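You operate a simulated robot arm through the tools that you are given. There is no shell and no other tool.

The job below is to be done with a simulated robot arm. You get a single attempt, and the scene is never put back.

Task
Measure about 300 ml of cold water into the small jug for cooking.
Fine: jug in the small sink bowl, spout over it; tap off, spout back over the big sink bowl, jug on the drainer. Set down upright: small jug.

It is judged by the outcome, as a careful person would: the job done as asked, and still so three seconds after it is handed in. It fails if anything else is knocked over, pushed out of place, dropped, spilled or broken.

Robot
A 7-joint arm with a two-finger parallel gripper, fixed in place. Base frame: the origin is at the foot of the arm, x ahead of it, y to its left, z up; the work surface is at about z = 0.913. Lengths are in m, angles in degrees, forces in N, time in s.
Its first joint turns from -166.0 to 166.0 degrees. Payload 4.4 kg.
The TCP is the grasp point between the finger pads, 0.023 m short of the fingertips. In the tool frame z runs along the fingers and y along their closing line. Largest opening 0.094 m; finger width 0.038, thickness 0.01; the body of the gripper, 0.054 by 0.096 m, starts 0.039 m behind the TCP.
Orientation is that of the tool frame in the base frame, as a unit quaternion [w, x, y, z]. With the fingers straight down and closing along the base's y, the tool's x points along the base's -x, its y along +y and its z along -z.

Tools
- The arm moves only by the tool play_rows. Its arguments are lists of equal length, an entry for each row: "delta_pos": the shift along the tool's x, y, z in units of 150 mm (1.0 is 150 mm), a list of three; "rotation": the turn, a rotation vector about the tool's x, y, z in units of 120 degrees (1.0 is 120 degrees), a list of three; "hand": the finger opening in m, from 0 to 0.094. In form: {"delta_pos": [[tx, ty, tz], ...], "rotation": [[ax, ay, az], ...], "hand": [hand, ...]}. A call has 1 to 20 rows; each row is the pose to reach, as a shift and turn from the pose commanded when the call began, along the tool's axes at that moment. A call with a number of a shift or a turn outside -1 to 1 is refused whole. A row lasts 0.2 s, in which the tool goes at most 0.05 m and 8.6 degrees; a call with a longer step from one row to the next is refused whole, and so is a gripper value outside its range. Where a pose cannot be reached the arm comes as near as it can. A force on the tool above 40 N (or 10 N above the force at the start of the call, whichever is more), or a blocked arm, ends the call early, and 0.2 s more pass. Each finger travels about 0.072 m/s and halts on what it meets, pressing with about 24 N; the grip force reading is that of the motor and also rises with nothing between the fingers. The clock runs only during rows and for 0.2 s after the last one: add rows that repeat a pose to give the fingers time. The reply holds the time, the measured pose of the TCP, the force on the tool along the base axes, the opening and the grip force, in the units named above and with some noise, with the torque about the TCP (base axes, N m) and any sound that the robot's microphone picked up.
- Cameras (640 x 400 px; columns grow to the right, rows downward): "scene" is fixed at [0.0585, 0.4965, 1.6952]; the picture's right is [-0.18, -0.98, 0.00], its down [-0.54, 0.10, -0.84] and it looks along [0.82, -0.15, -0.55] (base axes); focal length 330 px, centre (320, 200). "wrist" rides on the gripper at [0.086, 0.016, -0.074] in the tool frame; the picture's right is [-0.18, 0.98, 0.00], its down [-0.58, -0.11, -0.81] and it looks along [-0.79, -0.15, 0.59] (tool axes); focal length 243 px, centre (320, 200). There is no depth. A picture from a camera that has moved, and an enlarged one, comes with that camera's place and axes in the base frame and with its lens. The place of the scene camera against the robot may be out by one fixed shift of up to 0.025 m in any direction.
- capture(camera): a new picture of that camera. No time passes.
- zoom(camera, box): a new picture of the part [left, top, right, bottom] of that camera's present view, enlarged. No time passes.
- job_done(): hands the job in; it is judged then, once.

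Places have to be worked out from the pictures, the camera data and where the tool is seen. Open the gripper and draw the arm clear of the work before you hand the job in, unless the task says otherwise.

The tools are called as name(argument=value, ...) on one line, values as JSON. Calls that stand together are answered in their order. play_rows: Moves the arm, as the interface text tells. Its arguments: {"type":"object","properties":{"delta_pos":{"type":"array","items":{"type":"array","items":{"type":"number"}}},"rotation":{"type":"array","items":{"type":"array","items":{"type":"number"}}},"hand":{"type":"array","items":{"type":"number"}}},"required":["delta_pos","rotation","hand"]} The other tools are called the same way: capture (camera) takes a picture; zoom (camera, box) takes an enlarged picture of a part of a camera's view; job_done () hands the job in.

At the start:

```text
time: 0.0
eef_pos: [0.7059, 0.2363, 1.4745]
orientation: [0.0, 0.0, 1.0, 0.0]
contact_force: [-0.5, 0.0, -1.0]
ft_torque: [-0.02, 0.03, -0.03]
grip_width: 0.0942
grip_force: 0.2
```

scene: 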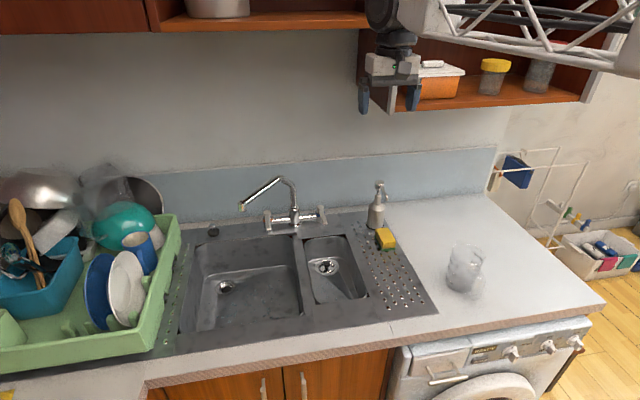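
wrist: 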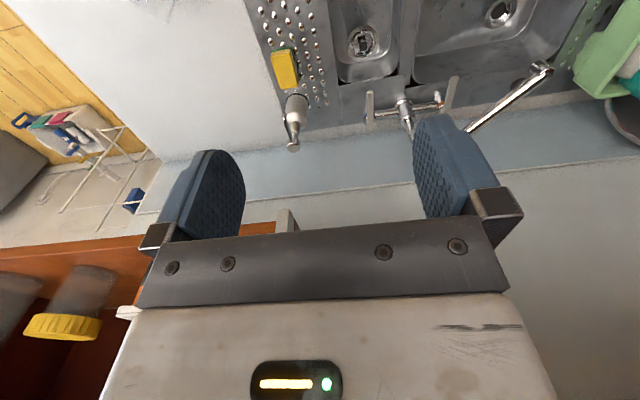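

I'll start by looking closely at the tap, the sink bowls and the jug.

zoom(camera="scene", box=[220, 160, 360, 248])

zoom(camera="scene", box=[420, 220, 520, 310])

zoom(camera="scene", box=[160, 200, 450, 360])

zoom(camera="wrist", box=[230, 0, 640, 200])

```text
4.55 times, centred on (290, 204) of scene
camera zoom: at [0.0585, 0.4965, 1.6952], right [-0.18, -0.98, 0.0], down [-0.54, 0.1, -0.84], along [0.82, -0.15, -0.55], focal length 1498 px, centre (456, 182)
```

zoom: 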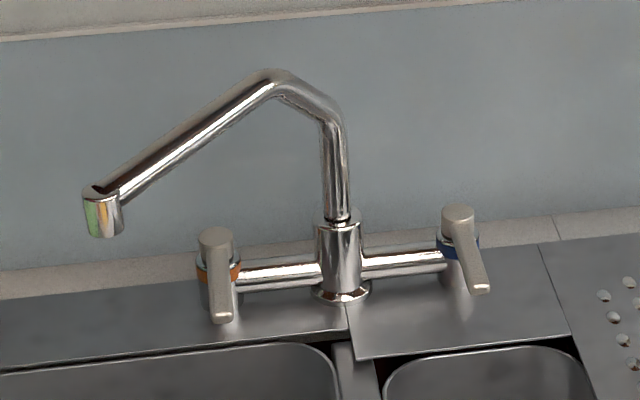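

```text
4.44 times, centred on (470, 265) of scene
camera zoom: at [0.0585, 0.4965, 1.6952], right [-0.18, -0.98, 0.0], down [-0.54, 0.1, -0.84], along [0.82, -0.15, -0.55], focal length 1465 px, centre (-347, -89)
```

zoom: 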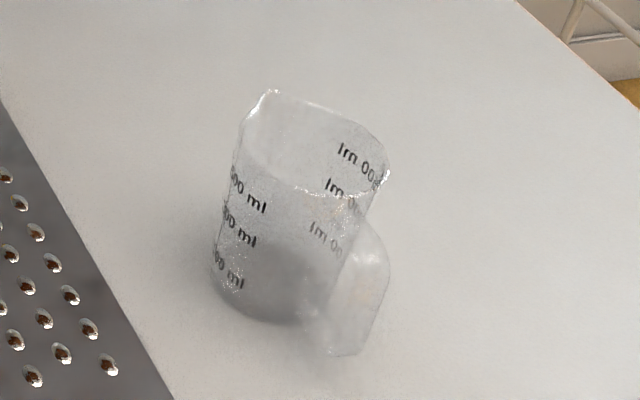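

```text
2.21 times, centred on (305, 280) of scene
camera zoom: at [0.0585, 0.4965, 1.6952], right [-0.18, -0.98, 0.0], down [-0.54, 0.1, -0.84], along [0.82, -0.15, -0.55], focal length 727 px, centre (353, 23)
```

zoom: 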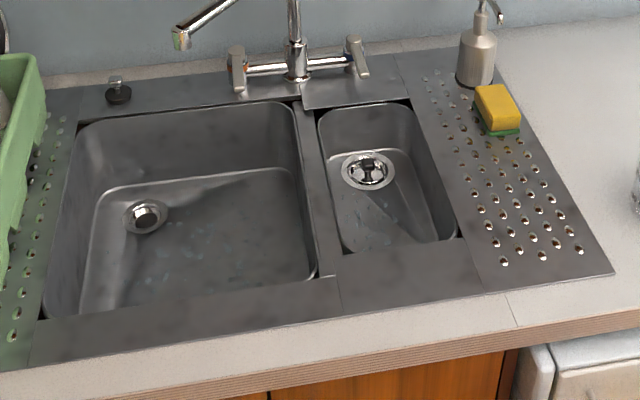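

```text
1.56 times, centred on (435, 100) of wrist
camera zoom: at [0.6205, 0.2524, 1.5516], right [0.18, 0.98, 0.0], down [0.58, -0.11, 0.81], along [0.79, -0.15, -0.59], focal length 379 px, centre (140, 356)
```

zoom: 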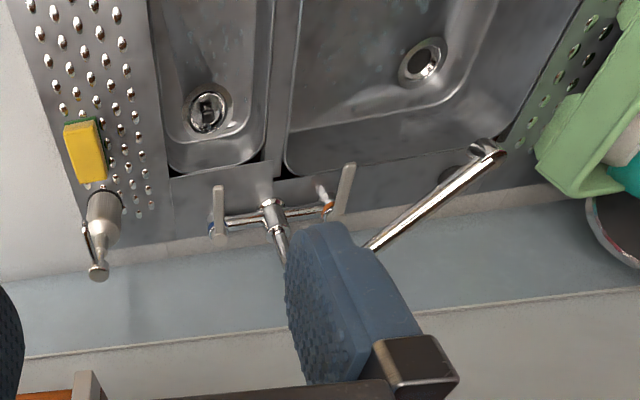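

The spout outlet is at about (0.88, 0.58, 1.13) over the big bowl, and the blue (cold) lever tip is near (0.96, 0.31, 0.985). The small bowl is centred near (0.83, 0.31), and the jug is near (0.69, -0.07). I'll move the wrist camera towards the jug to see its handle and marks.

play_rows(delta_pos=[[0.137, -0.2, 0.147], [0.275, -0.4, 0.293], [0.412, -0.6, 0.44], [0.55, -0.8, 0.587], [0.687, -1.0, 0.733]], rotation=[[0, 0, 0], [0, 0, 0], [0, 0, 0], [0, 0, 0], [0, 0, 0]], hand=[0.094, 0.094, 0.094, 0.094, 0.094])

play_rows(delta_pos=[[0.137, -0.2, 0.147], [0.275, -0.4, 0.293], [0.412, -0.6, 0.44], [0.55, -0.8, 0.587], [0.687, -1.0, 0.733]], rotation=[[0, 0, 0], [0, 0, 0], [0, 0, 0], [0, 0, 0], [0, 0, 0]], hand=[0.094, 0.094, 0.094, 0.094, 0.094])

capture(camera="wrist")

capture(camera="scene")

```text
time: 1.2
eef_pos: [0.6008, 0.0846, 1.3664]
orientation: [0.0, 0.001, 1.0, 0.0]
contact_force: [-0.4, -1.2, 0.3]
ft_torque: [0.01, 0.02, 0.0]
grip_width: 0.094
grip_force: 0.1
```

```text
time: 2.4
eef_pos: [0.4996, -0.0666, 1.2543]
orientation: [0.001, 0.0, 1.0, 0.0]
contact_force: [0.3, -0.6, -0.1]
ft_torque: [0.03, 0.02, 0.0]
grip_width: 0.0937
grip_force: 0.0
```

```text
taken
camera wrist: at [0.4145, -0.0505, 1.3321], right [0.18, 0.98, 0.0], down [0.58, -0.11, 0.81], along [0.79, -0.15, -0.59], focal length 243 px, centre (320, 200)
```

wrist: 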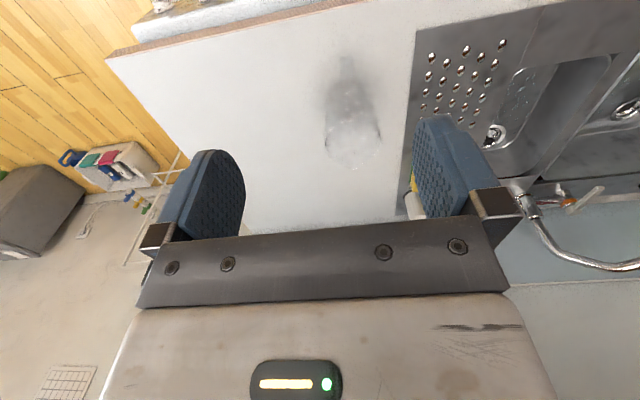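

```text
taken
```

scene: 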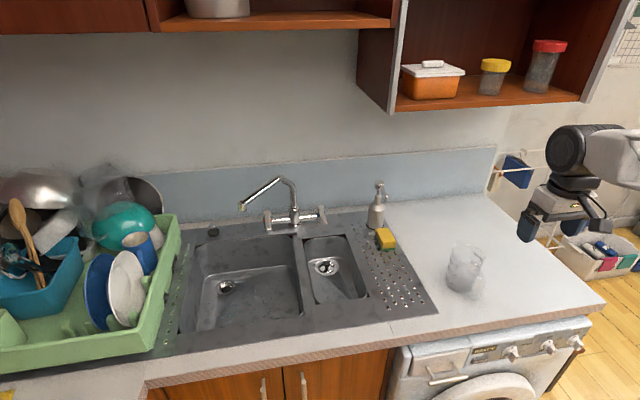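

The jug's handle points towards the robot. I'll zoom in on it.

zoom(camera="wrist", box=[290, 40, 420, 190])

zoom(camera="scene", box=[440, 230, 500, 305])

zoom(camera="wrist", box=[400, 0, 640, 280])

```text
2.67 times, centred on (355, 115) of wrist
camera zoom: at [0.4145, -0.0505, 1.3321], right [0.18, 0.98, 0.0], down [0.58, -0.11, 0.81], along [0.79, -0.15, -0.59], focal length 647 px, centre (227, 427)
```

zoom: 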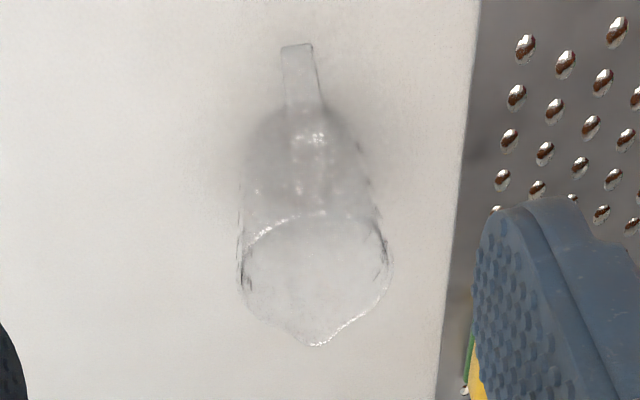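

```text
5.33 times, centred on (470, 268) of scene
camera zoom: at [0.0585, 0.4965, 1.6952], right [-0.18, -0.98, 0.0], down [-0.54, 0.1, -0.84], along [0.82, -0.15, -0.55], focal length 1758 px, centre (-480, -160)
```

zoom: 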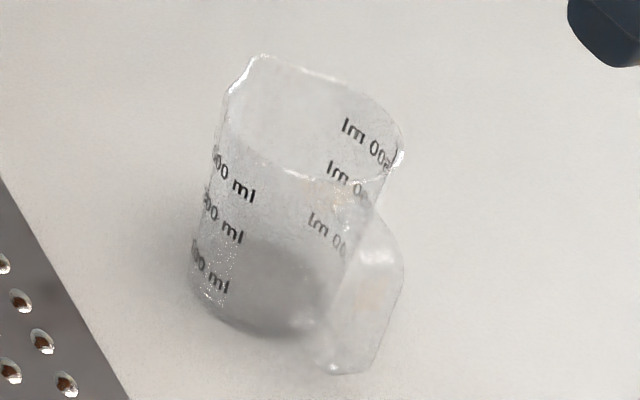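

```text
1.43 times, centred on (520, 140) of wrist
camera zoom: at [0.4145, -0.0505, 1.3321], right [0.18, 0.98, 0.0], down [0.58, -0.11, 0.81], along [0.79, -0.15, -0.59], focal length 347 px, centre (34, 286)
```

zoom: 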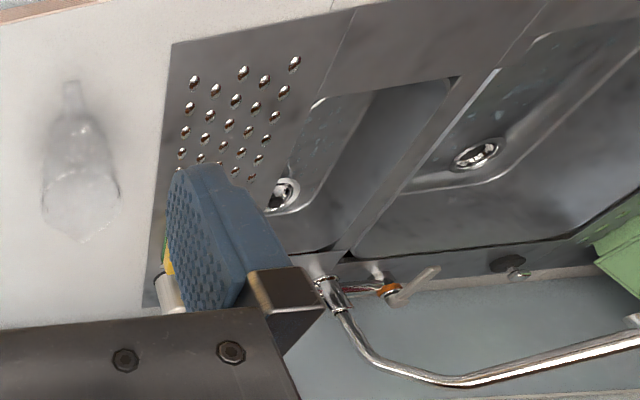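

The jug axis is near (0.677, -0.048) with its rim at about z 1.03. The handle points along -x to about x 0.585 and is about 17 mm wide. I'll go lower for a side view of the handle.

play_rows(delta_pos=[[0.045, 0.05, 0.23], [0.09, 0.1, 0.46], [0.133, 0.147, 0.693]], rotation=[[0, 0, 0], [0, 0, 0], [0, 0, 0]], hand=[0.06, 0.06, 0.06])

zoom(camera="wrist", box=[220, 80, 440, 240])

capture(camera="scene")

```text
time: 3.2
eef_pos: [0.4773, -0.0446, 1.1514]
orientation: [0.0, 0.0, 1.0, 0.0]
contact_force: [0.7, -0.3, -0.4]
ft_torque: [0.0, -0.01, -0.02]
grip_width: 0.06
grip_force: 0.1
```

```text
2.50 times, centred on (330, 160) of wrist
camera zoom: at [0.3925, -0.0275, 1.2285], right [0.18, 0.98, 0.0], down [0.58, -0.11, 0.81], along [0.79, -0.15, -0.59], focal length 606 px, centre (295, 300)
```

zoom: 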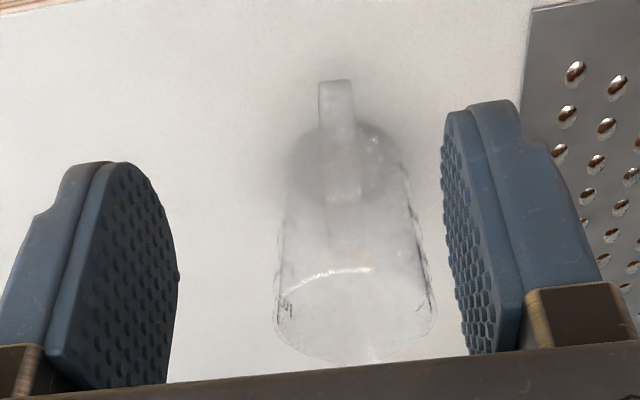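

```text
taken
```

scene: 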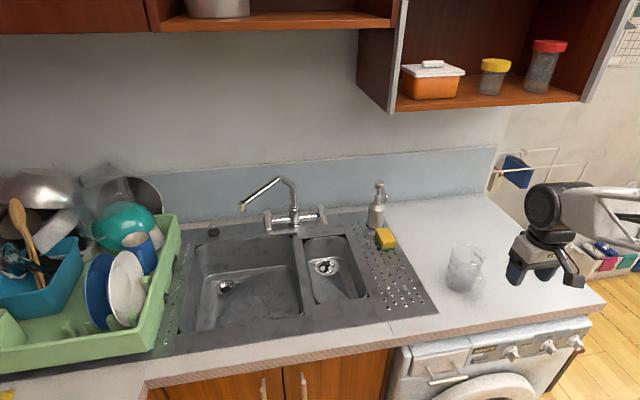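

The handle spans z 0.943 to 1.03, with its outer face at x 0.585, y -0.043. I'll move the open fingers above the handle with a slight yaw to match it, then check from both cameras.

play_rows(delta_pos=[[-0.278, 0.003, 0.08], [-0.556, 0.007, 0.16], [-0.833, 0.01, 0.24], [-0.833, 0.01, 0.333]], rotation=[[0, 0, 0.01], [0, 0, 0.02], [0, 0, 0.029], [0, 0, 0.029]], hand=[0.06, 0.06, 0.06, 0.06])

capture(camera="wrist")

zoom(camera="scene", box=[420, 200, 540, 310])

```text
time: 4.2
eef_pos: [0.6035, -0.0411, 1.1031]
orientation: [0.0, 0.031, 1.0, 0.0]
contact_force: [0.5, 0.7, 0.8]
ft_torque: [-0.01, -0.01, 0.01]
grip_width: 0.0599
grip_force: 0.1
```

```text
taken
camera wrist: at [0.5198, -0.0197, 1.1787], right [0.24, 0.97, 0.0], down [0.57, -0.14, 0.81], along [0.78, -0.2, -0.59], focal length 243 px, centre (320, 200)
```

wrist: 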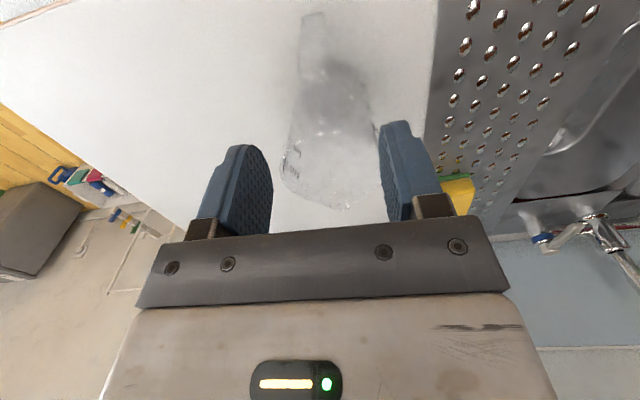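

```text
3.64 times, centred on (480, 255) of scene
camera zoom: at [0.0585, 0.4965, 1.6952], right [-0.18, -0.98, 0.0], down [-0.54, 0.1, -0.84], along [0.82, -0.15, -0.55], focal length 1198 px, centre (-262, 0)
```

zoom: 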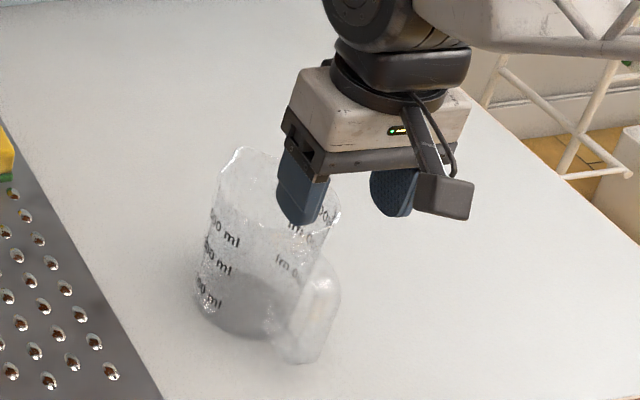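

The alignment looks right: the handle sits at (0.585–0.63, -0.043). I'll descend to z ≈ 1.0 with the handle between the fingers.

play_rows(delta_pos=[[0, -0.013, 0.17], [0, -0.013, 0.34], [0, -0.013, 0.51], [0, -0.013, 0.68]], rotation=[[0, 0, 0], [0, 0, 0], [0, 0, 0], [0, 0, 0]], hand=[0.06, 0.06, 0.06, 0.06])

zoom(camera="scene", box=[420, 200, 540, 310])

capture(camera="wrist")

```text
time: 5.2
eef_pos: [0.604, -0.042, 1.0007]
orientation: [0.0, 0.031, 1.0, 0.0]
contact_force: [-0.5, -0.8, -0.3]
ft_torque: [0.02, -0.03, -0.01]
grip_width: 0.06
grip_force: 0.0
```

```text
3.64 times, centred on (480, 255) of scene
camera zoom: at [0.0585, 0.4965, 1.6952], right [-0.18, -0.98, 0.0], down [-0.54, 0.1, -0.84], along [0.82, -0.15, -0.55], focal length 1198 px, centre (-262, 0)
```

zoom: 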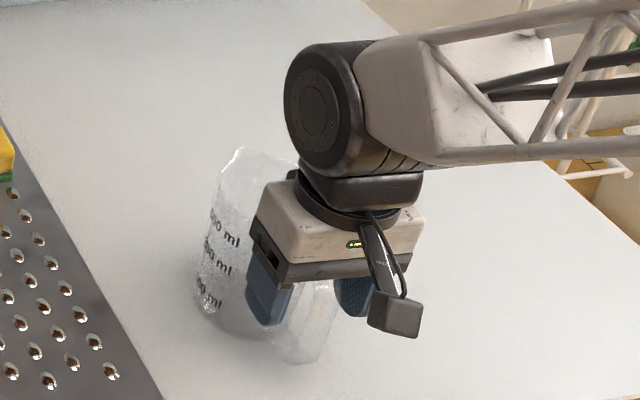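

```text
taken
camera wrist: at [0.5191, -0.0207, 1.0764], right [0.24, 0.97, 0.0], down [0.57, -0.14, 0.81], along [0.78, -0.2, -0.59], focal length 243 px, centre (320, 200)
```

wrist: 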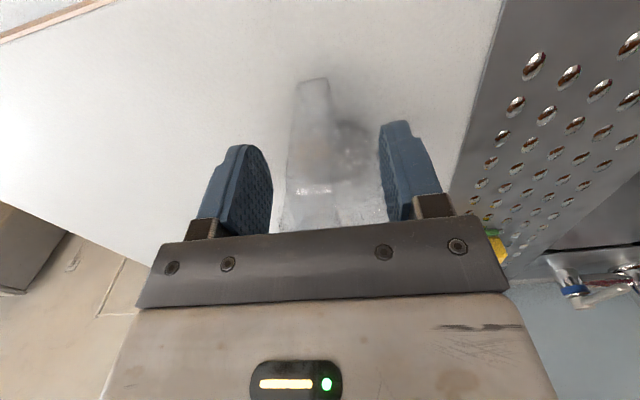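

The handle is centred between the fingers, so I'm closing on it.

play_rows(delta_pos=[[0, 0, 0], [0, 0, 0], [0, 0, 0], [0, 0, 0], [0, 0, 0]], rotation=[[0, 0, 0], [0, 0, 0], [0, 0, 0], [0, 0, 0], [0, 0, 0]], hand=[0.04, 0.02, 0.005, 0.005, 0.005])

capture(camera="wrist")

```text
time: 6.4
eef_pos: [0.6033, -0.0412, 0.9992]
orientation: [0.0, 0.031, 1.0, -0.001]
contact_force: [0.5, -0.7, -0.3]
ft_torque: [0.03, 0.1, 0.02]
grip_width: 0.0178
grip_force: 23.6
```

```text
taken
camera wrist: at [0.5191, -0.0207, 1.0765], right [0.24, 0.97, 0.0], down [0.57, -0.14, 0.81], along [0.78, -0.2, -0.59], focal length 243 px, centre (320, 200)
```

wrist: 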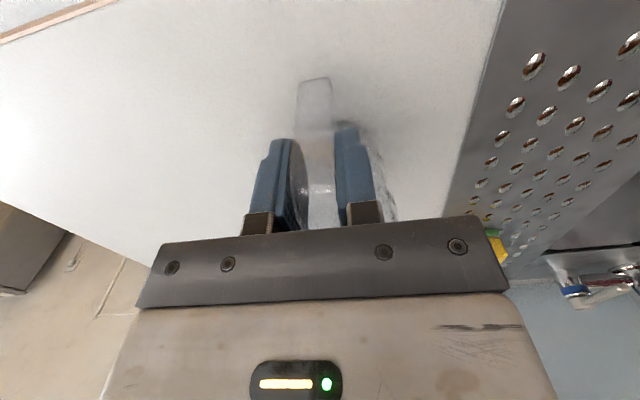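

The grip is firm at 17.8 mm. I'll lift 0.15 m slowly and check that the jug hangs level.

play_rows(delta_pos=[[0, 0, -0.1], [0, 0, -0.2], [0, 0, -0.4], [0, 0, -0.6], [0, 0, -0.8], [0, 0, -1.0]], rotation=[[0, 0, 0], [0, 0, 0], [0, 0, 0], [0, 0, 0], [0, 0, 0], [0, 0, 0]], hand=[0.005, 0.005, 0.005, 0.005, 0.005, 0.005])

capture(camera="wrist")

capture(camera="scene")

```text
time: 7.8
eef_pos: [0.6023, -0.0415, 1.1476]
orientation: [-0.001, 0.031, 1.0, -0.001]
contact_force: [0.4, 0.1, -2.1]
ft_torque: [0.02, 0.14, 0.02]
grip_width: 0.0176
grip_force: 23.8
```

```text
taken
camera wrist: at [0.5184, -0.0205, 1.2235], right [0.24, 0.97, 0.0], down [0.57, -0.14, 0.81], along [0.78, -0.2, -0.59], focal length 243 px, centre (320, 200)
```

wrist: 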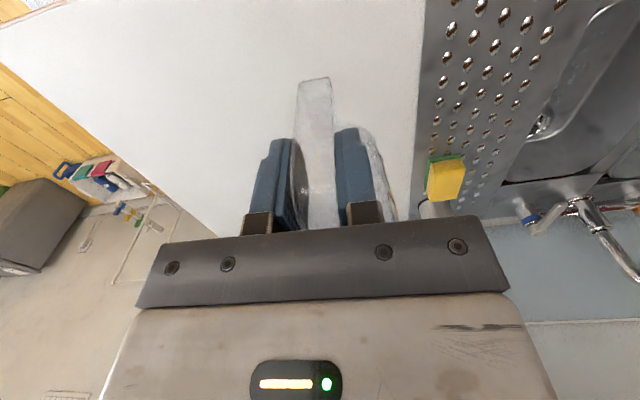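

```text
taken
```

scene: 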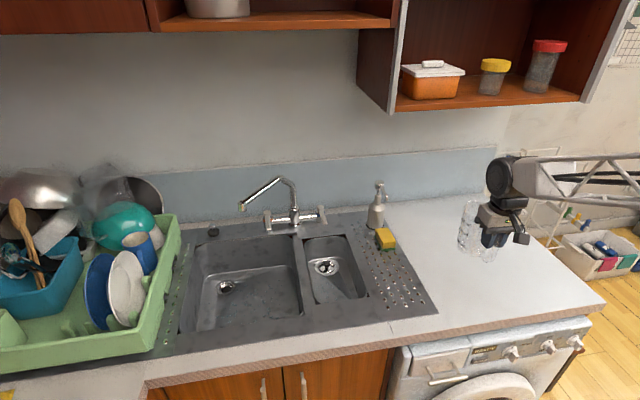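

The jug hangs level. I'll carry it over the small bowl, with the TCP ending near (0.757, 0.316, 1.15) and the jug base well above the rim.

play_rows(delta_pos=[[-0.074, 0.203, 0], [-0.147, 0.407, 0], [-0.221, 0.61, 0], [-0.2945, 0.814, 0]], rotation=[[0, 0, 0], [0, 0, 0], [0, 0, 0], [0, 0, 0]], hand=[0.005, 0.005, 0.005, 0.005])

play_rows(delta_pos=[[-0.074, 0.203, 0], [-0.147, 0.407, 0], [-0.221, 0.61, 0], [-0.2945, 0.814, 0]], rotation=[[0, 0, 0], [0, 0, 0], [0, 0, 0], [0, 0, 0]], hand=[0.005, 0.005, 0.005, 0.005])

play_rows(delta_pos=[[-0.074, 0.203, 0], [-0.147, 0.407, 0], [-0.221, 0.61, 0], [-0.2945, 0.814, 0]], rotation=[[0, 0, 0], [0, 0, 0], [0, 0, 0], [0, 0, 0]], hand=[0.005, 0.005, 0.005, 0.005])

capture(camera="wrist")

capture(camera="scene")

```text
time: 8.8
eef_pos: [0.6551, 0.0801, 1.1476]
orientation: [0.0, 0.03, 1.0, 0.0]
contact_force: [-0.8, 0.4, -1.9]
ft_torque: [-0.01, 0.04, -0.03]
grip_width: 0.018
grip_force: 23.8
```

```text
time: 9.8
eef_pos: [0.7082, 0.1975, 1.1485]
orientation: [0.001, 0.031, 1.0, 0.0]
contact_force: [-0.5, 0.4, -2.3]
ft_torque: [0.02, 0.07, -0.04]
grip_width: 0.018
grip_force: 24.0
```

```text
time: 10.8
eef_pos: [0.7616, 0.315, 1.1514]
orientation: [0.0, 0.031, 1.0, 0.0]
contact_force: [0.2, 0.5, -1.1]
ft_torque: [0.02, 0.05, -0.03]
grip_width: 0.0178
grip_force: 24.3
```

```text
taken
camera wrist: at [0.6764, 0.3364, 1.2278], right [0.24, 0.97, 0.0], down [0.57, -0.14, 0.81], along [0.78, -0.2, -0.59], focal length 243 px, centre (320, 200)
```

wrist: 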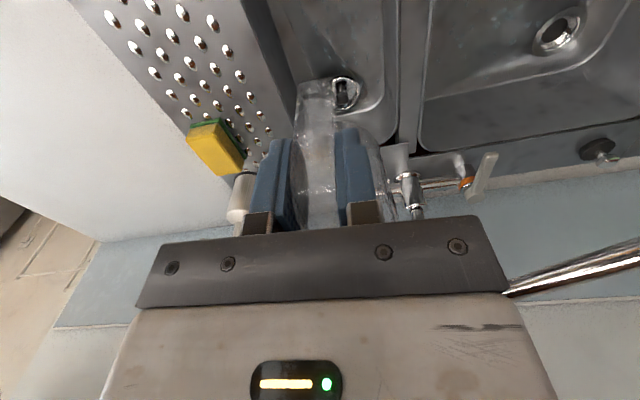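

```text
taken
```

scene: 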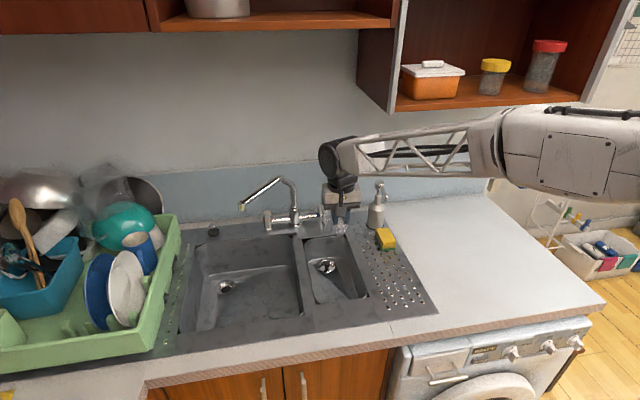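

The bowl spans y ≈ 0.235–0.385, with the drain at (0.914, 0.318). I'll put the jug axis at x ≈ 0.825, y ≈ 0.31, ahead of the drain, and lower most of the way.

play_rows(delta_pos=[[0.064, 0, 0.0], [0.064, 0, 0.2], [0.064, 0, 0.4], [0.064, 0, 0.6], [0.064, 0, 0.76]], rotation=[[0, 0, 0], [0, 0, 0], [0, 0, 0], [0, 0, 0], [0, 0, 0]], hand=[0.005, 0.005, 0.005, 0.005, 0.005])

zoom(camera="scene", box=[260, 170, 420, 320])

capture(camera="wrist")

```text
time: 12.0
eef_pos: [0.7538, 0.315, 1.0382]
orientation: [0.001, 0.029, 1.0, -0.001]
contact_force: [0.1, 0.3, -1.4]
ft_torque: [0.05, 0.05, 0.06]
grip_width: 0.0178
grip_force: 24.2
```

```text
2.67 times, centred on (340, 245) of scene
camera zoom: at [0.0585, 0.4965, 1.6952], right [-0.18, -0.98, 0.0], down [-0.54, 0.1, -0.84], along [0.82, -0.15, -0.55], focal length 879 px, centre (267, 80)
```

zoom: 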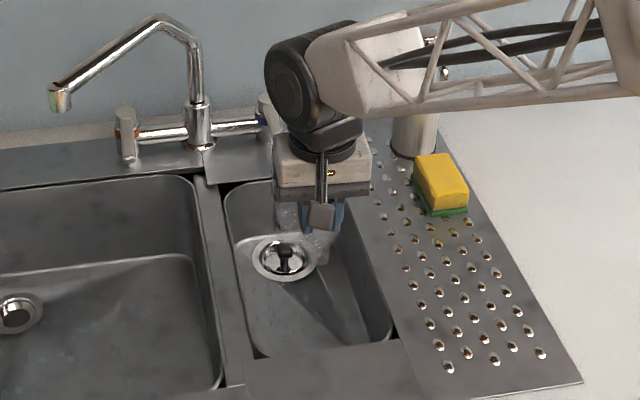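

```text
taken
camera wrist: at [0.668, 0.3356, 1.114], right [0.24, 0.97, 0.0], down [0.57, -0.14, 0.81], along [0.78, -0.2, -0.59], focal length 243 px, centre (320, 200)
```

wrist: 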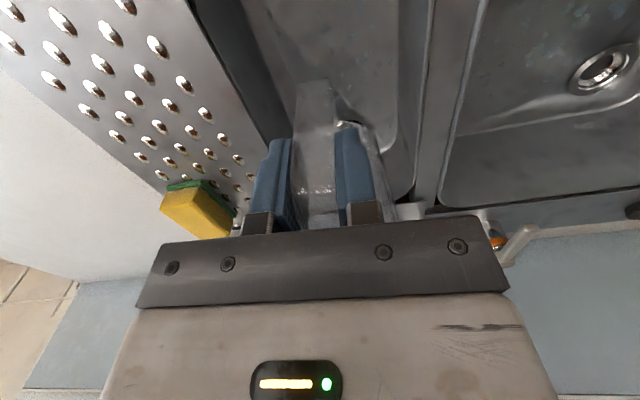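

Clearance looks fine, so I'm shifting about 4 mm in +y to centre the jug and lowering to just above the bowl floor.

play_rows(delta_pos=[[0, 0.027, 0.1], [0, 0.027, 0.25], [0, 0.027, 0.4], [0, 0.027, 0.54], [0, 0.027, 0.687]], rotation=[[0, 0, 0], [0, 0, 0], [0, 0, 0], [0, 0, 0], [0, 0, 0]], hand=[0.005, 0.005, 0.005, 0.005, 0.005])

zoom(camera="scene", box=[260, 170, 420, 320])

capture(camera="wrist")

```text
time: 13.2
eef_pos: [0.7523, 0.3214, 0.9321]
orientation: [0.0, 0.031, 1.0, 0.0]
contact_force: [1.0, -0.2, -1.0]
ft_torque: [0.0, 0.09, 0.0]
grip_width: 0.0181
grip_force: 23.9
```

```text
2.67 times, centred on (340, 245) of scene
camera zoom: at [0.0585, 0.4965, 1.6952], right [-0.18, -0.98, 0.0], down [-0.54, 0.1, -0.84], along [0.82, -0.15, -0.55], focal length 879 px, centre (267, 80)
```

zoom: 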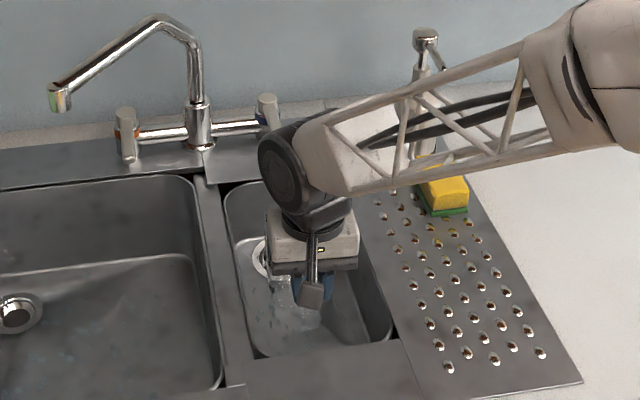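

```text
taken
camera wrist: at [0.6686, 0.3422, 1.0083], right [0.24, 0.97, 0.0], down [0.57, -0.14, 0.81], along [0.78, -0.2, -0.59], focal length 243 px, centre (320, 200)
```

wrist: 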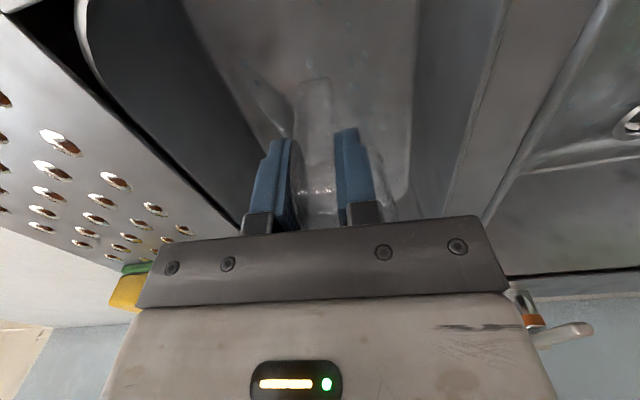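

The jug is inside the bowl and centred. I'm lowering in small steps until the floor carries it.

play_rows(delta_pos=[[0, 0, 0.03], [0, 0, 0.06], [0, 0, 0.09], [0, 0, 0.12]], rotation=[[0, 0, 0], [0, 0, 0], [0, 0, 0], [0, 0, 0]], hand=[0.005, 0.005, 0.005, 0.005])

play_rows(delta_pos=[[0, 0, 0.02], [0, 0, 0.033], [0, 0, 0.033]], rotation=[[0, 0, 0], [0, 0, 0], [0, 0, 0]], hand=[0.005, 0.005, 0.005])

```text
time: 14.2
eef_pos: [0.7512, 0.3206, 0.9147]
orientation: [0.0, 0.03, 1.0, 0.0]
contact_force: [1.0, -0.1, -1.6]
ft_torque: [0.05, 0.07, 0.0]
grip_width: 0.018
grip_force: 24.0
```

```text
time: 15.0
eef_pos: [0.7504, 0.3203, 0.9101]
orientation: [0.0, 0.03, 1.0, 0.0]
contact_force: [-0.9, -0.3, -2.0]
ft_torque: [0.0, 0.09, 0.0]
grip_width: 0.0179
grip_force: 24.4
```

No contact yet, so I'm continuing down in 3 mm steps.

play_rows(delta_pos=[[0, 0, 0.02], [0, 0, 0.02]], rotation=[[0, 0, 0], [0, 0, 0]], hand=[0.005, 0.005])

play_rows(delta_pos=[[0, 0, 0.02], [0, 0, 0.02]], rotation=[[0, 0, 0], [0, 0, 0]], hand=[0.005, 0.005])

zoom(camera="scene", box=[280, 210, 400, 310])

capture(camera="wrist")

```text
time: 15.6
eef_pos: [0.751, 0.3201, 0.9065]
orientation: [0.0, 0.03, 1.0, 0.0]
contact_force: [0.1, -0.3, -2.0]
ft_torque: [0.01, 0.05, -0.02]
grip_width: 0.0179
grip_force: 23.8
```

```text
time: 16.2
eef_pos: [0.7501, 0.3197, 0.905]
orientation: [0.0, 0.03, 1.0, 0.0]
contact_force: [1.0, 0.9, -1.3]
ft_torque: [0.0, 0.12, 0.02]
grip_width: 0.0177
grip_force: 23.8
```

```text
4.00 times, centred on (340, 260) of scene
camera zoom: at [0.0585, 0.4965, 1.6952], right [-0.18, -0.98, 0.0], down [-0.54, 0.1, -0.84], along [0.82, -0.15, -0.55], focal length 1318 px, centre (240, -40)
```

zoom: 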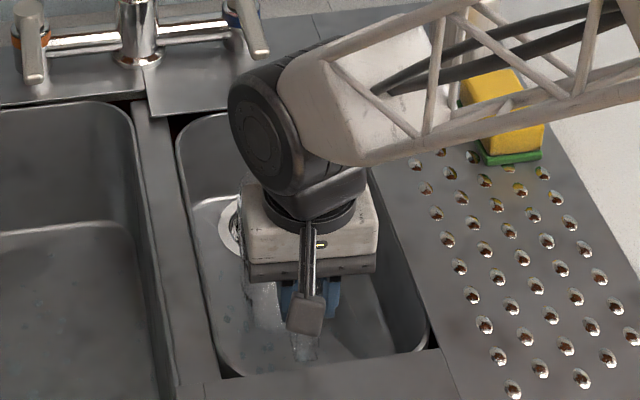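

```text
taken
camera wrist: at [0.6661, 0.342, 0.9804], right [0.24, 0.97, 0.0], down [0.57, -0.14, 0.81], along [0.78, -0.2, -0.59], focal length 243 px, centre (320, 200)
```

wrist: 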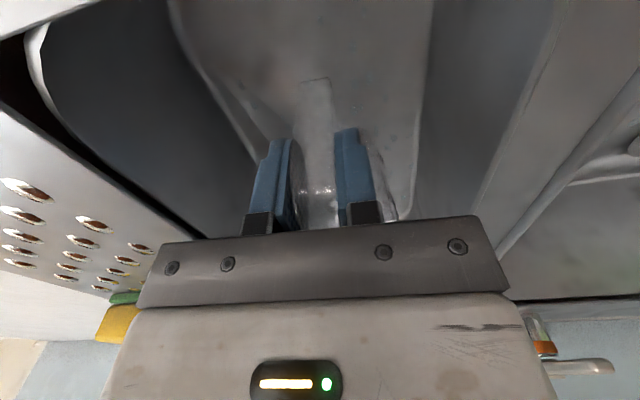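

There's still no floor contact at TCP z 0.905, so I'm continuing in small steps.

play_rows(delta_pos=[[0, 0, 0.02], [0, 0, 0.027], [0, 0, 0.027]], rotation=[[0, 0, 0], [0, 0, 0], [0, 0, 0]], hand=[0.005, 0.005, 0.005])

play_rows(delta_pos=[[0, 0, 0.02], [0, 0, 0.027], [0, 0, 0.027]], rotation=[[0, 0, 0], [0, 0, 0], [0, 0, 0]], hand=[0.005, 0.005, 0.005])

```text
time: 17.0
eef_pos: [0.7508, 0.3206, 0.8999]
orientation: [0.0, 0.03, 1.0, 0.0]
contact_force: [0.3, 0.2, -1.0]
ft_torque: [0.02, 0.13, 0.03]
grip_width: 0.018
grip_force: 24.2
```

```text
time: 17.8
eef_pos: [0.7493, 0.3203, 0.8945]
orientation: [0.0, 0.03, 1.0, 0.0]
contact_force: [0.9, 0.0, -1.5]
ft_torque: [-0.01, 0.1, 0.0]
grip_width: 0.018
grip_force: 24.1
```

Still hanging free, so I'm going a few more millimetres.

play_rows(delta_pos=[[0, 0, 0.02], [0, 0, 0.027], [0, 0, 0.027]], rotation=[[0, 0, 0], [0, 0, 0], [0, 0, 0]], hand=[0.005, 0.005, 0.005])

play_rows(delta_pos=[[0, 0, 0.02], [0, 0, 0.027], [0, 0, 0.027]], rotation=[[0, 0, 0], [0, 0, 0], [0, 0, 0]], hand=[0.005, 0.005, 0.005])

zoom(camera="scene", box=[280, 210, 400, 310])

capture(camera="wrist")

```text
time: 18.6
eef_pos: [0.7492, 0.3206, 0.8916]
orientation: [0.001, 0.03, 1.0, 0.001]
contact_force: [-4.8, -1.8, 16.3]
ft_torque: [-0.11, -0.22, -0.07]
grip_width: 0.0181
grip_force: 23.6
```

```text
time: 19.4
eef_pos: [0.75, 0.3212, 0.8886]
orientation: [0.002, 0.03, 1.0, 0.001]
contact_force: [0.5, -1.6, 5.0]
ft_torque: [-0.08, -0.15, 0.0]
grip_width: 0.0179
grip_force: 24.2
stopped in row 3: the force on the tool passed its limit at 41 N (the readings are from after the stop); the commanded pose is now the measured one
```

```text
4.00 times, centred on (340, 260) of scene
camera zoom: at [0.0585, 0.4965, 1.6952], right [-0.18, -0.98, 0.0], down [-0.54, 0.1, -0.84], along [0.82, -0.15, -0.55], focal length 1318 px, centre (240, -40)
```

zoom: 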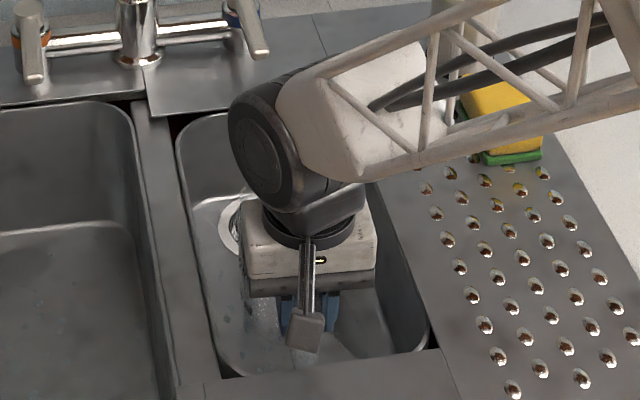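

```text
taken
camera wrist: at [0.6657, 0.3423, 0.9647], right [0.24, 0.97, 0.0], down [0.57, -0.14, 0.81], along [0.78, -0.2, -0.59], focal length 243 px, centre (320, 200)
```

wrist: 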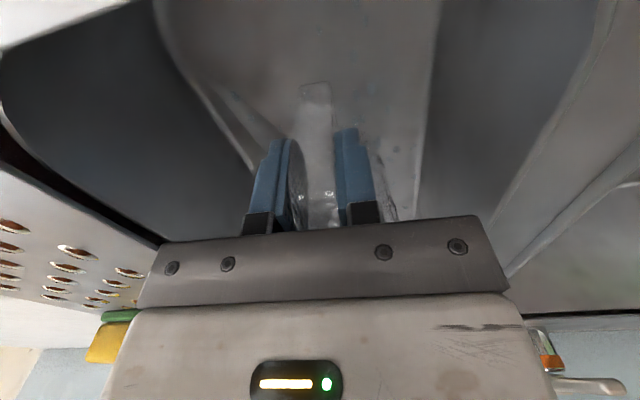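

The floor took the load at TCP z ≈ 0.889 to 0.891, so the jug is standing on the bowl floor. I'm opening the fingers gently.

play_rows(delta_pos=[[0, 0, 0], [0, 0, 0], [0, 0, 0], [0, 0, 0]], rotation=[[0, 0, 0], [0, 0, 0], [0, 0, 0], [0, 0, 0]], hand=[0.025, 0.035, 0.045, 0.05])

capture(camera="wrist")

```text
time: 20.4
eef_pos: [0.7512, 0.3214, 0.8895]
orientation: [0.001, 0.031, 1.0, 0.002]
contact_force: [-0.7, -0.1, 10.9]
ft_torque: [-0.05, -0.3, 0.01]
grip_width: 0.0501
grip_force: 0.0
```

```text
taken
camera wrist: at [0.6657, 0.3423, 0.9648], right [0.24, 0.97, 0.0], down [0.57, -0.14, 0.81], along [0.78, -0.2, -0.59], focal length 243 px, centre (320, 200)
```

wrist: 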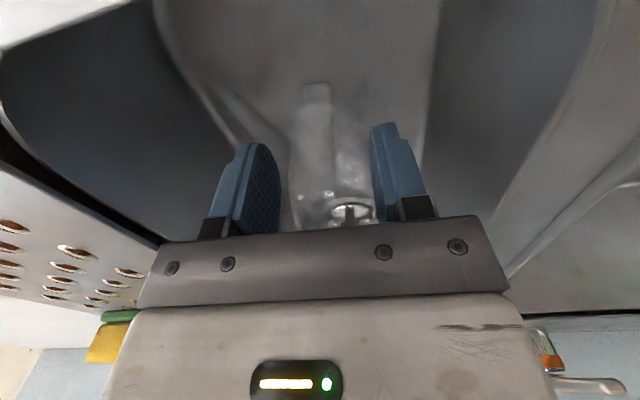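

There's still about 11 N of upward force, so the palm is probably resting on the jug's rim or handle. I'll rise slowly with the fingers open.

play_rows(delta_pos=[[0, 0, -0.02], [0, 0, -0.04], [0, 0, -0.07], [0, 0, -0.1]], rotation=[[0, 0, 0], [0, 0, 0], [0, 0, 0], [0, 0, 0]], hand=[0.05, 0.05, 0.05, 0.05])

capture(camera="wrist")

```text
time: 21.4
eef_pos: [0.7495, 0.3204, 0.9042]
orientation: [0.001, 0.031, 1.0, 0.001]
contact_force: [-0.4, -1.5, -0.3]
ft_torque: [-0.04, -0.02, 0.02]
grip_width: 0.0499
grip_force: 0.1
```

```text
taken
camera wrist: at [0.6664, 0.3424, 0.9797], right [0.24, 0.97, 0.0], down [0.57, -0.14, 0.81], along [0.78, -0.2, -0.59], focal length 243 px, centre (320, 200)
```

wrist: 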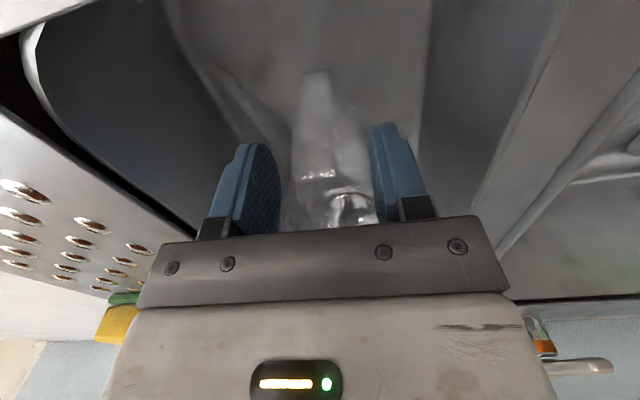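

Free and clear. I'm rising straight up and taking a look.

play_rows(delta_pos=[[0, 0, -0.25], [0, 0, -0.5], [0, 0, -0.75], [0, 0, -1.0]], rotation=[[0, 0, 0], [0, 0, 0], [0, 0, 0], [0, 0, 0]], hand=[0.05, 0.05, 0.05, 0.05])

play_rows(delta_pos=[[0.25, 0, -0.2], [0.5, 0, -0.4], [0.75, 0, -0.6], [1.0, 0, -0.8]], rotation=[[0, 0, 0], [0, 0, 0], [0, 0, 0], [0, 0, 0]], hand=[0.05, 0.05, 0.05, 0.05])

capture(camera="wrist")

zoom(camera="scene", box=[280, 210, 400, 310])

capture(camera="scene")

```text
time: 22.4
eef_pos: [0.7521, 0.3188, 1.0543]
orientation: [0.001, 0.03, 1.0, 0.0]
contact_force: [-0.7, 0.7, -0.2]
ft_torque: [0.04, -0.02, 0.02]
grip_width: 0.0502
grip_force: 0.0
```

```text
time: 23.4
eef_pos: [0.5981, 0.3317, 1.1705]
orientation: [0.001, 0.03, 1.0, 0.0]
contact_force: [0.0, -0.1, -0.6]
ft_torque: [0.0, -0.02, 0.01]
grip_width: 0.0499
grip_force: 0.1
```

```text
taken
camera wrist: at [0.5136, 0.352, 1.247], right [0.24, 0.97, 0.0], down [0.57, -0.14, 0.81], along [0.78, -0.2, -0.59], focal length 243 px, centre (320, 200)
```

wrist: 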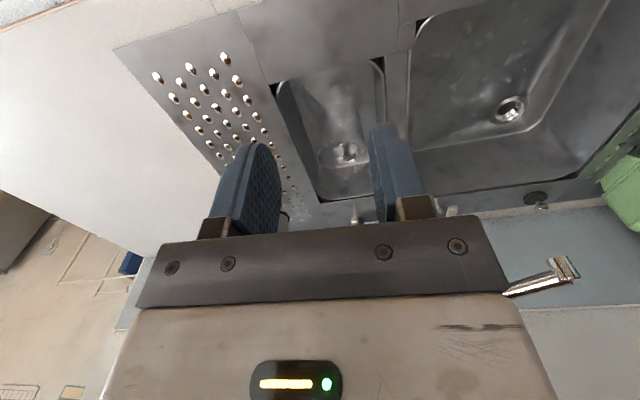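

```text
4.00 times, centred on (340, 260) of scene
camera zoom: at [0.0585, 0.4965, 1.6952], right [-0.18, -0.98, 0.0], down [-0.54, 0.1, -0.84], along [0.82, -0.15, -0.55], focal length 1318 px, centre (240, -40)
```

zoom: 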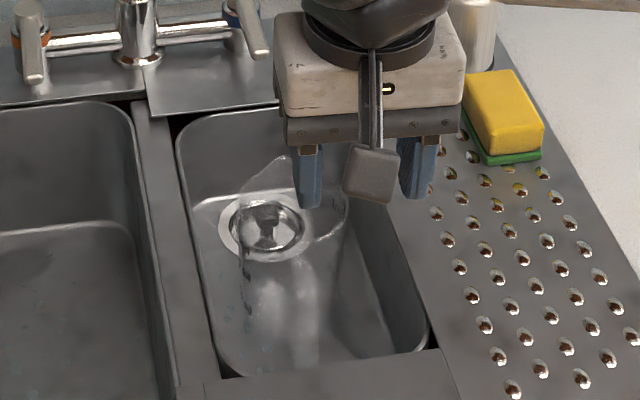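

```text
taken
```

scene: 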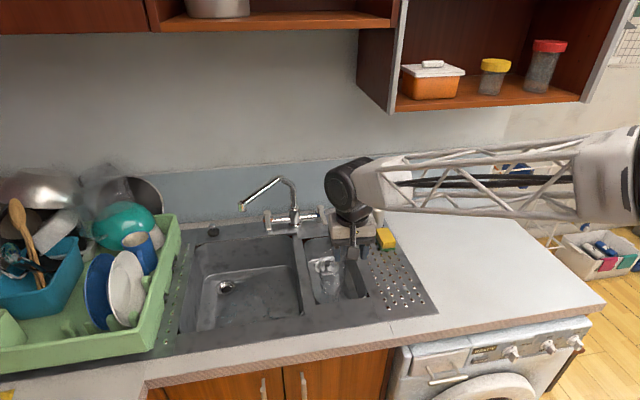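

The jug stands upright in the bowl with its rim centred near (0.83, 0.31). Now I'll move the wrist camera for a close view of the tap levers, to see how the cold one turns.

play_rows(delta_pos=[[-0.259, -0.008, -0.133], [-0.518, -0.016, -0.267], [-0.777, -0.025, -0.4]], rotation=[[0, 0, 0], [0, 0, 0], [0, 0, 0]], hand=[0.05, 0.05, 0.05])

play_rows(delta_pos=[[-0.259, -0.008, -0.133], [-0.518, -0.016, -0.267], [-0.777, -0.025, -0.4]], rotation=[[0, 0, 0], [0, 0, 0], [0, 0, 0]], hand=[0.06, 0.08, 0.094])

capture(camera="wrist")

zoom(camera="wrist", box=[250, 40, 490, 230])

capture(camera="scene")

```text
time: 24.2
eef_pos: [0.7148, 0.3197, 1.2348]
orientation: [0.001, 0.031, 1.0, 0.001]
contact_force: [-0.5, -0.5, 0.7]
ft_torque: [-0.01, 0.02, -0.02]
grip_width: 0.0498
grip_force: 0.1
```

```text
time: 25.0
eef_pos: [0.831, 0.3059, 1.2952]
orientation: [0.002, 0.03, 1.0, 0.0]
contact_force: [-0.7, -0.1, 0.7]
ft_torque: [0.02, 0.0, 0.0]
grip_width: 0.0941
grip_force: 0.0
```

```text
taken
camera wrist: at [0.7476, 0.3278, 1.3722], right [0.24, 0.97, 0.0], down [0.57, -0.14, 0.81], along [0.78, -0.2, -0.59], focal length 243 px, centre (320, 200)
```

wrist: 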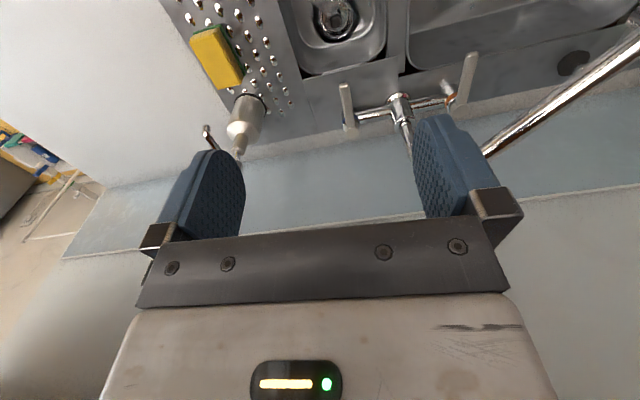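

```text
2.11 times, centred on (370, 135) of wrist
camera zoom: at [0.7476, 0.3278, 1.3722], right [0.24, 0.97, 0.0], down [0.57, -0.14, 0.81], along [0.78, -0.2, -0.59], focal length 511 px, centre (215, 337)
```

zoom: 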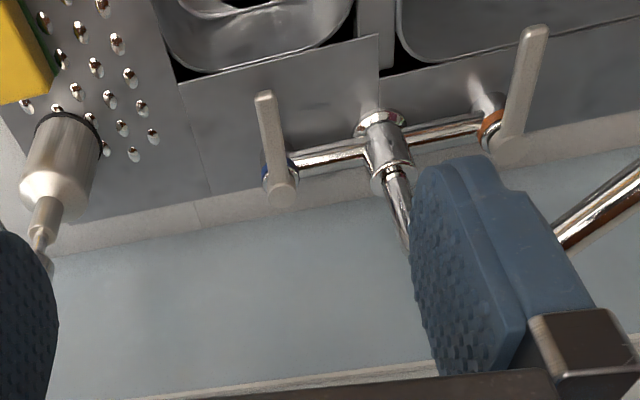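

```text
taken
```

scene: 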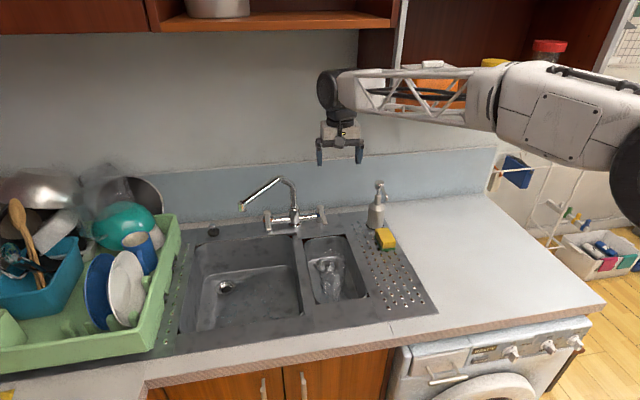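

I'm zooming further on the hubs to see which axis the levers turn about.

zoom(camera="wrist", box=[325, 60, 385, 140])

zoom(camera="wrist", box=[430, 40, 490, 120])

zoom(camera="scene", box=[295, 195, 345, 235])

zoom(camera="scene", box=[250, 195, 300, 235])

```text
5.00 times, centred on (355, 100) of wrist
camera zoom: at [0.7476, 0.3278, 1.3722], right [0.24, 0.97, 0.0], down [0.57, -0.14, 0.81], along [0.78, -0.2, -0.59], focal length 1213 px, centre (145, 700)
```

zoom: 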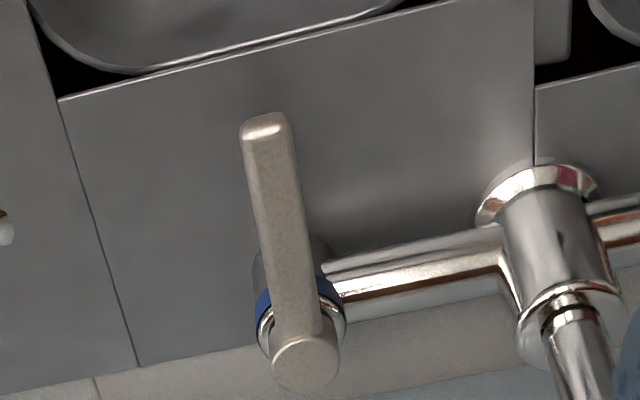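

```text
5.00 times, centred on (460, 80) of wrist
camera zoom: at [0.7476, 0.3278, 1.3722], right [0.24, 0.97, 0.0], down [0.57, -0.14, 0.81], along [0.78, -0.2, -0.59], focal length 1213 px, centre (-380, 800)
```

zoom: 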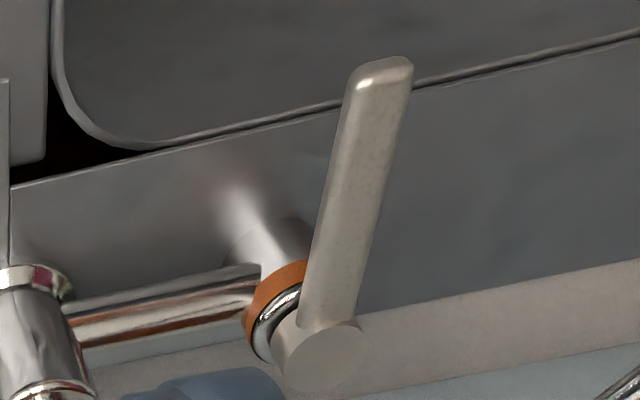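

```text
10.00 times, centred on (320, 215) of scene
camera zoom: at [0.0585, 0.4965, 1.6952], right [-0.18, -0.98, 0.0], down [-0.54, 0.1, -0.84], along [0.82, -0.15, -0.55], focal length 3296 px, centre (320, 50)
```

zoom: 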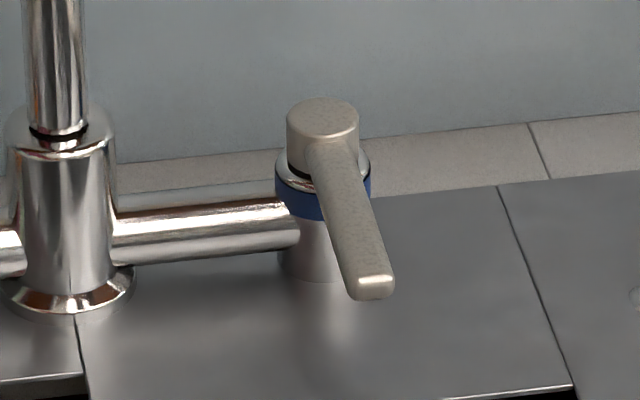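

```text
10.00 times, centred on (275, 215) of scene
camera zoom: at [0.0585, 0.4965, 1.6952], right [-0.18, -0.98, 0.0], down [-0.54, 0.1, -0.84], along [0.82, -0.15, -0.55], focal length 3296 px, centre (770, 50)
```

zoom: 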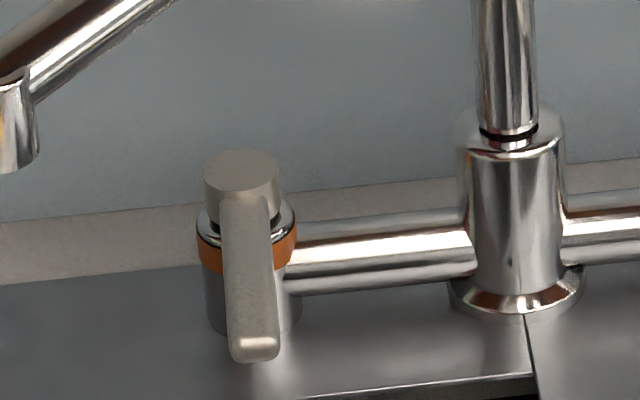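

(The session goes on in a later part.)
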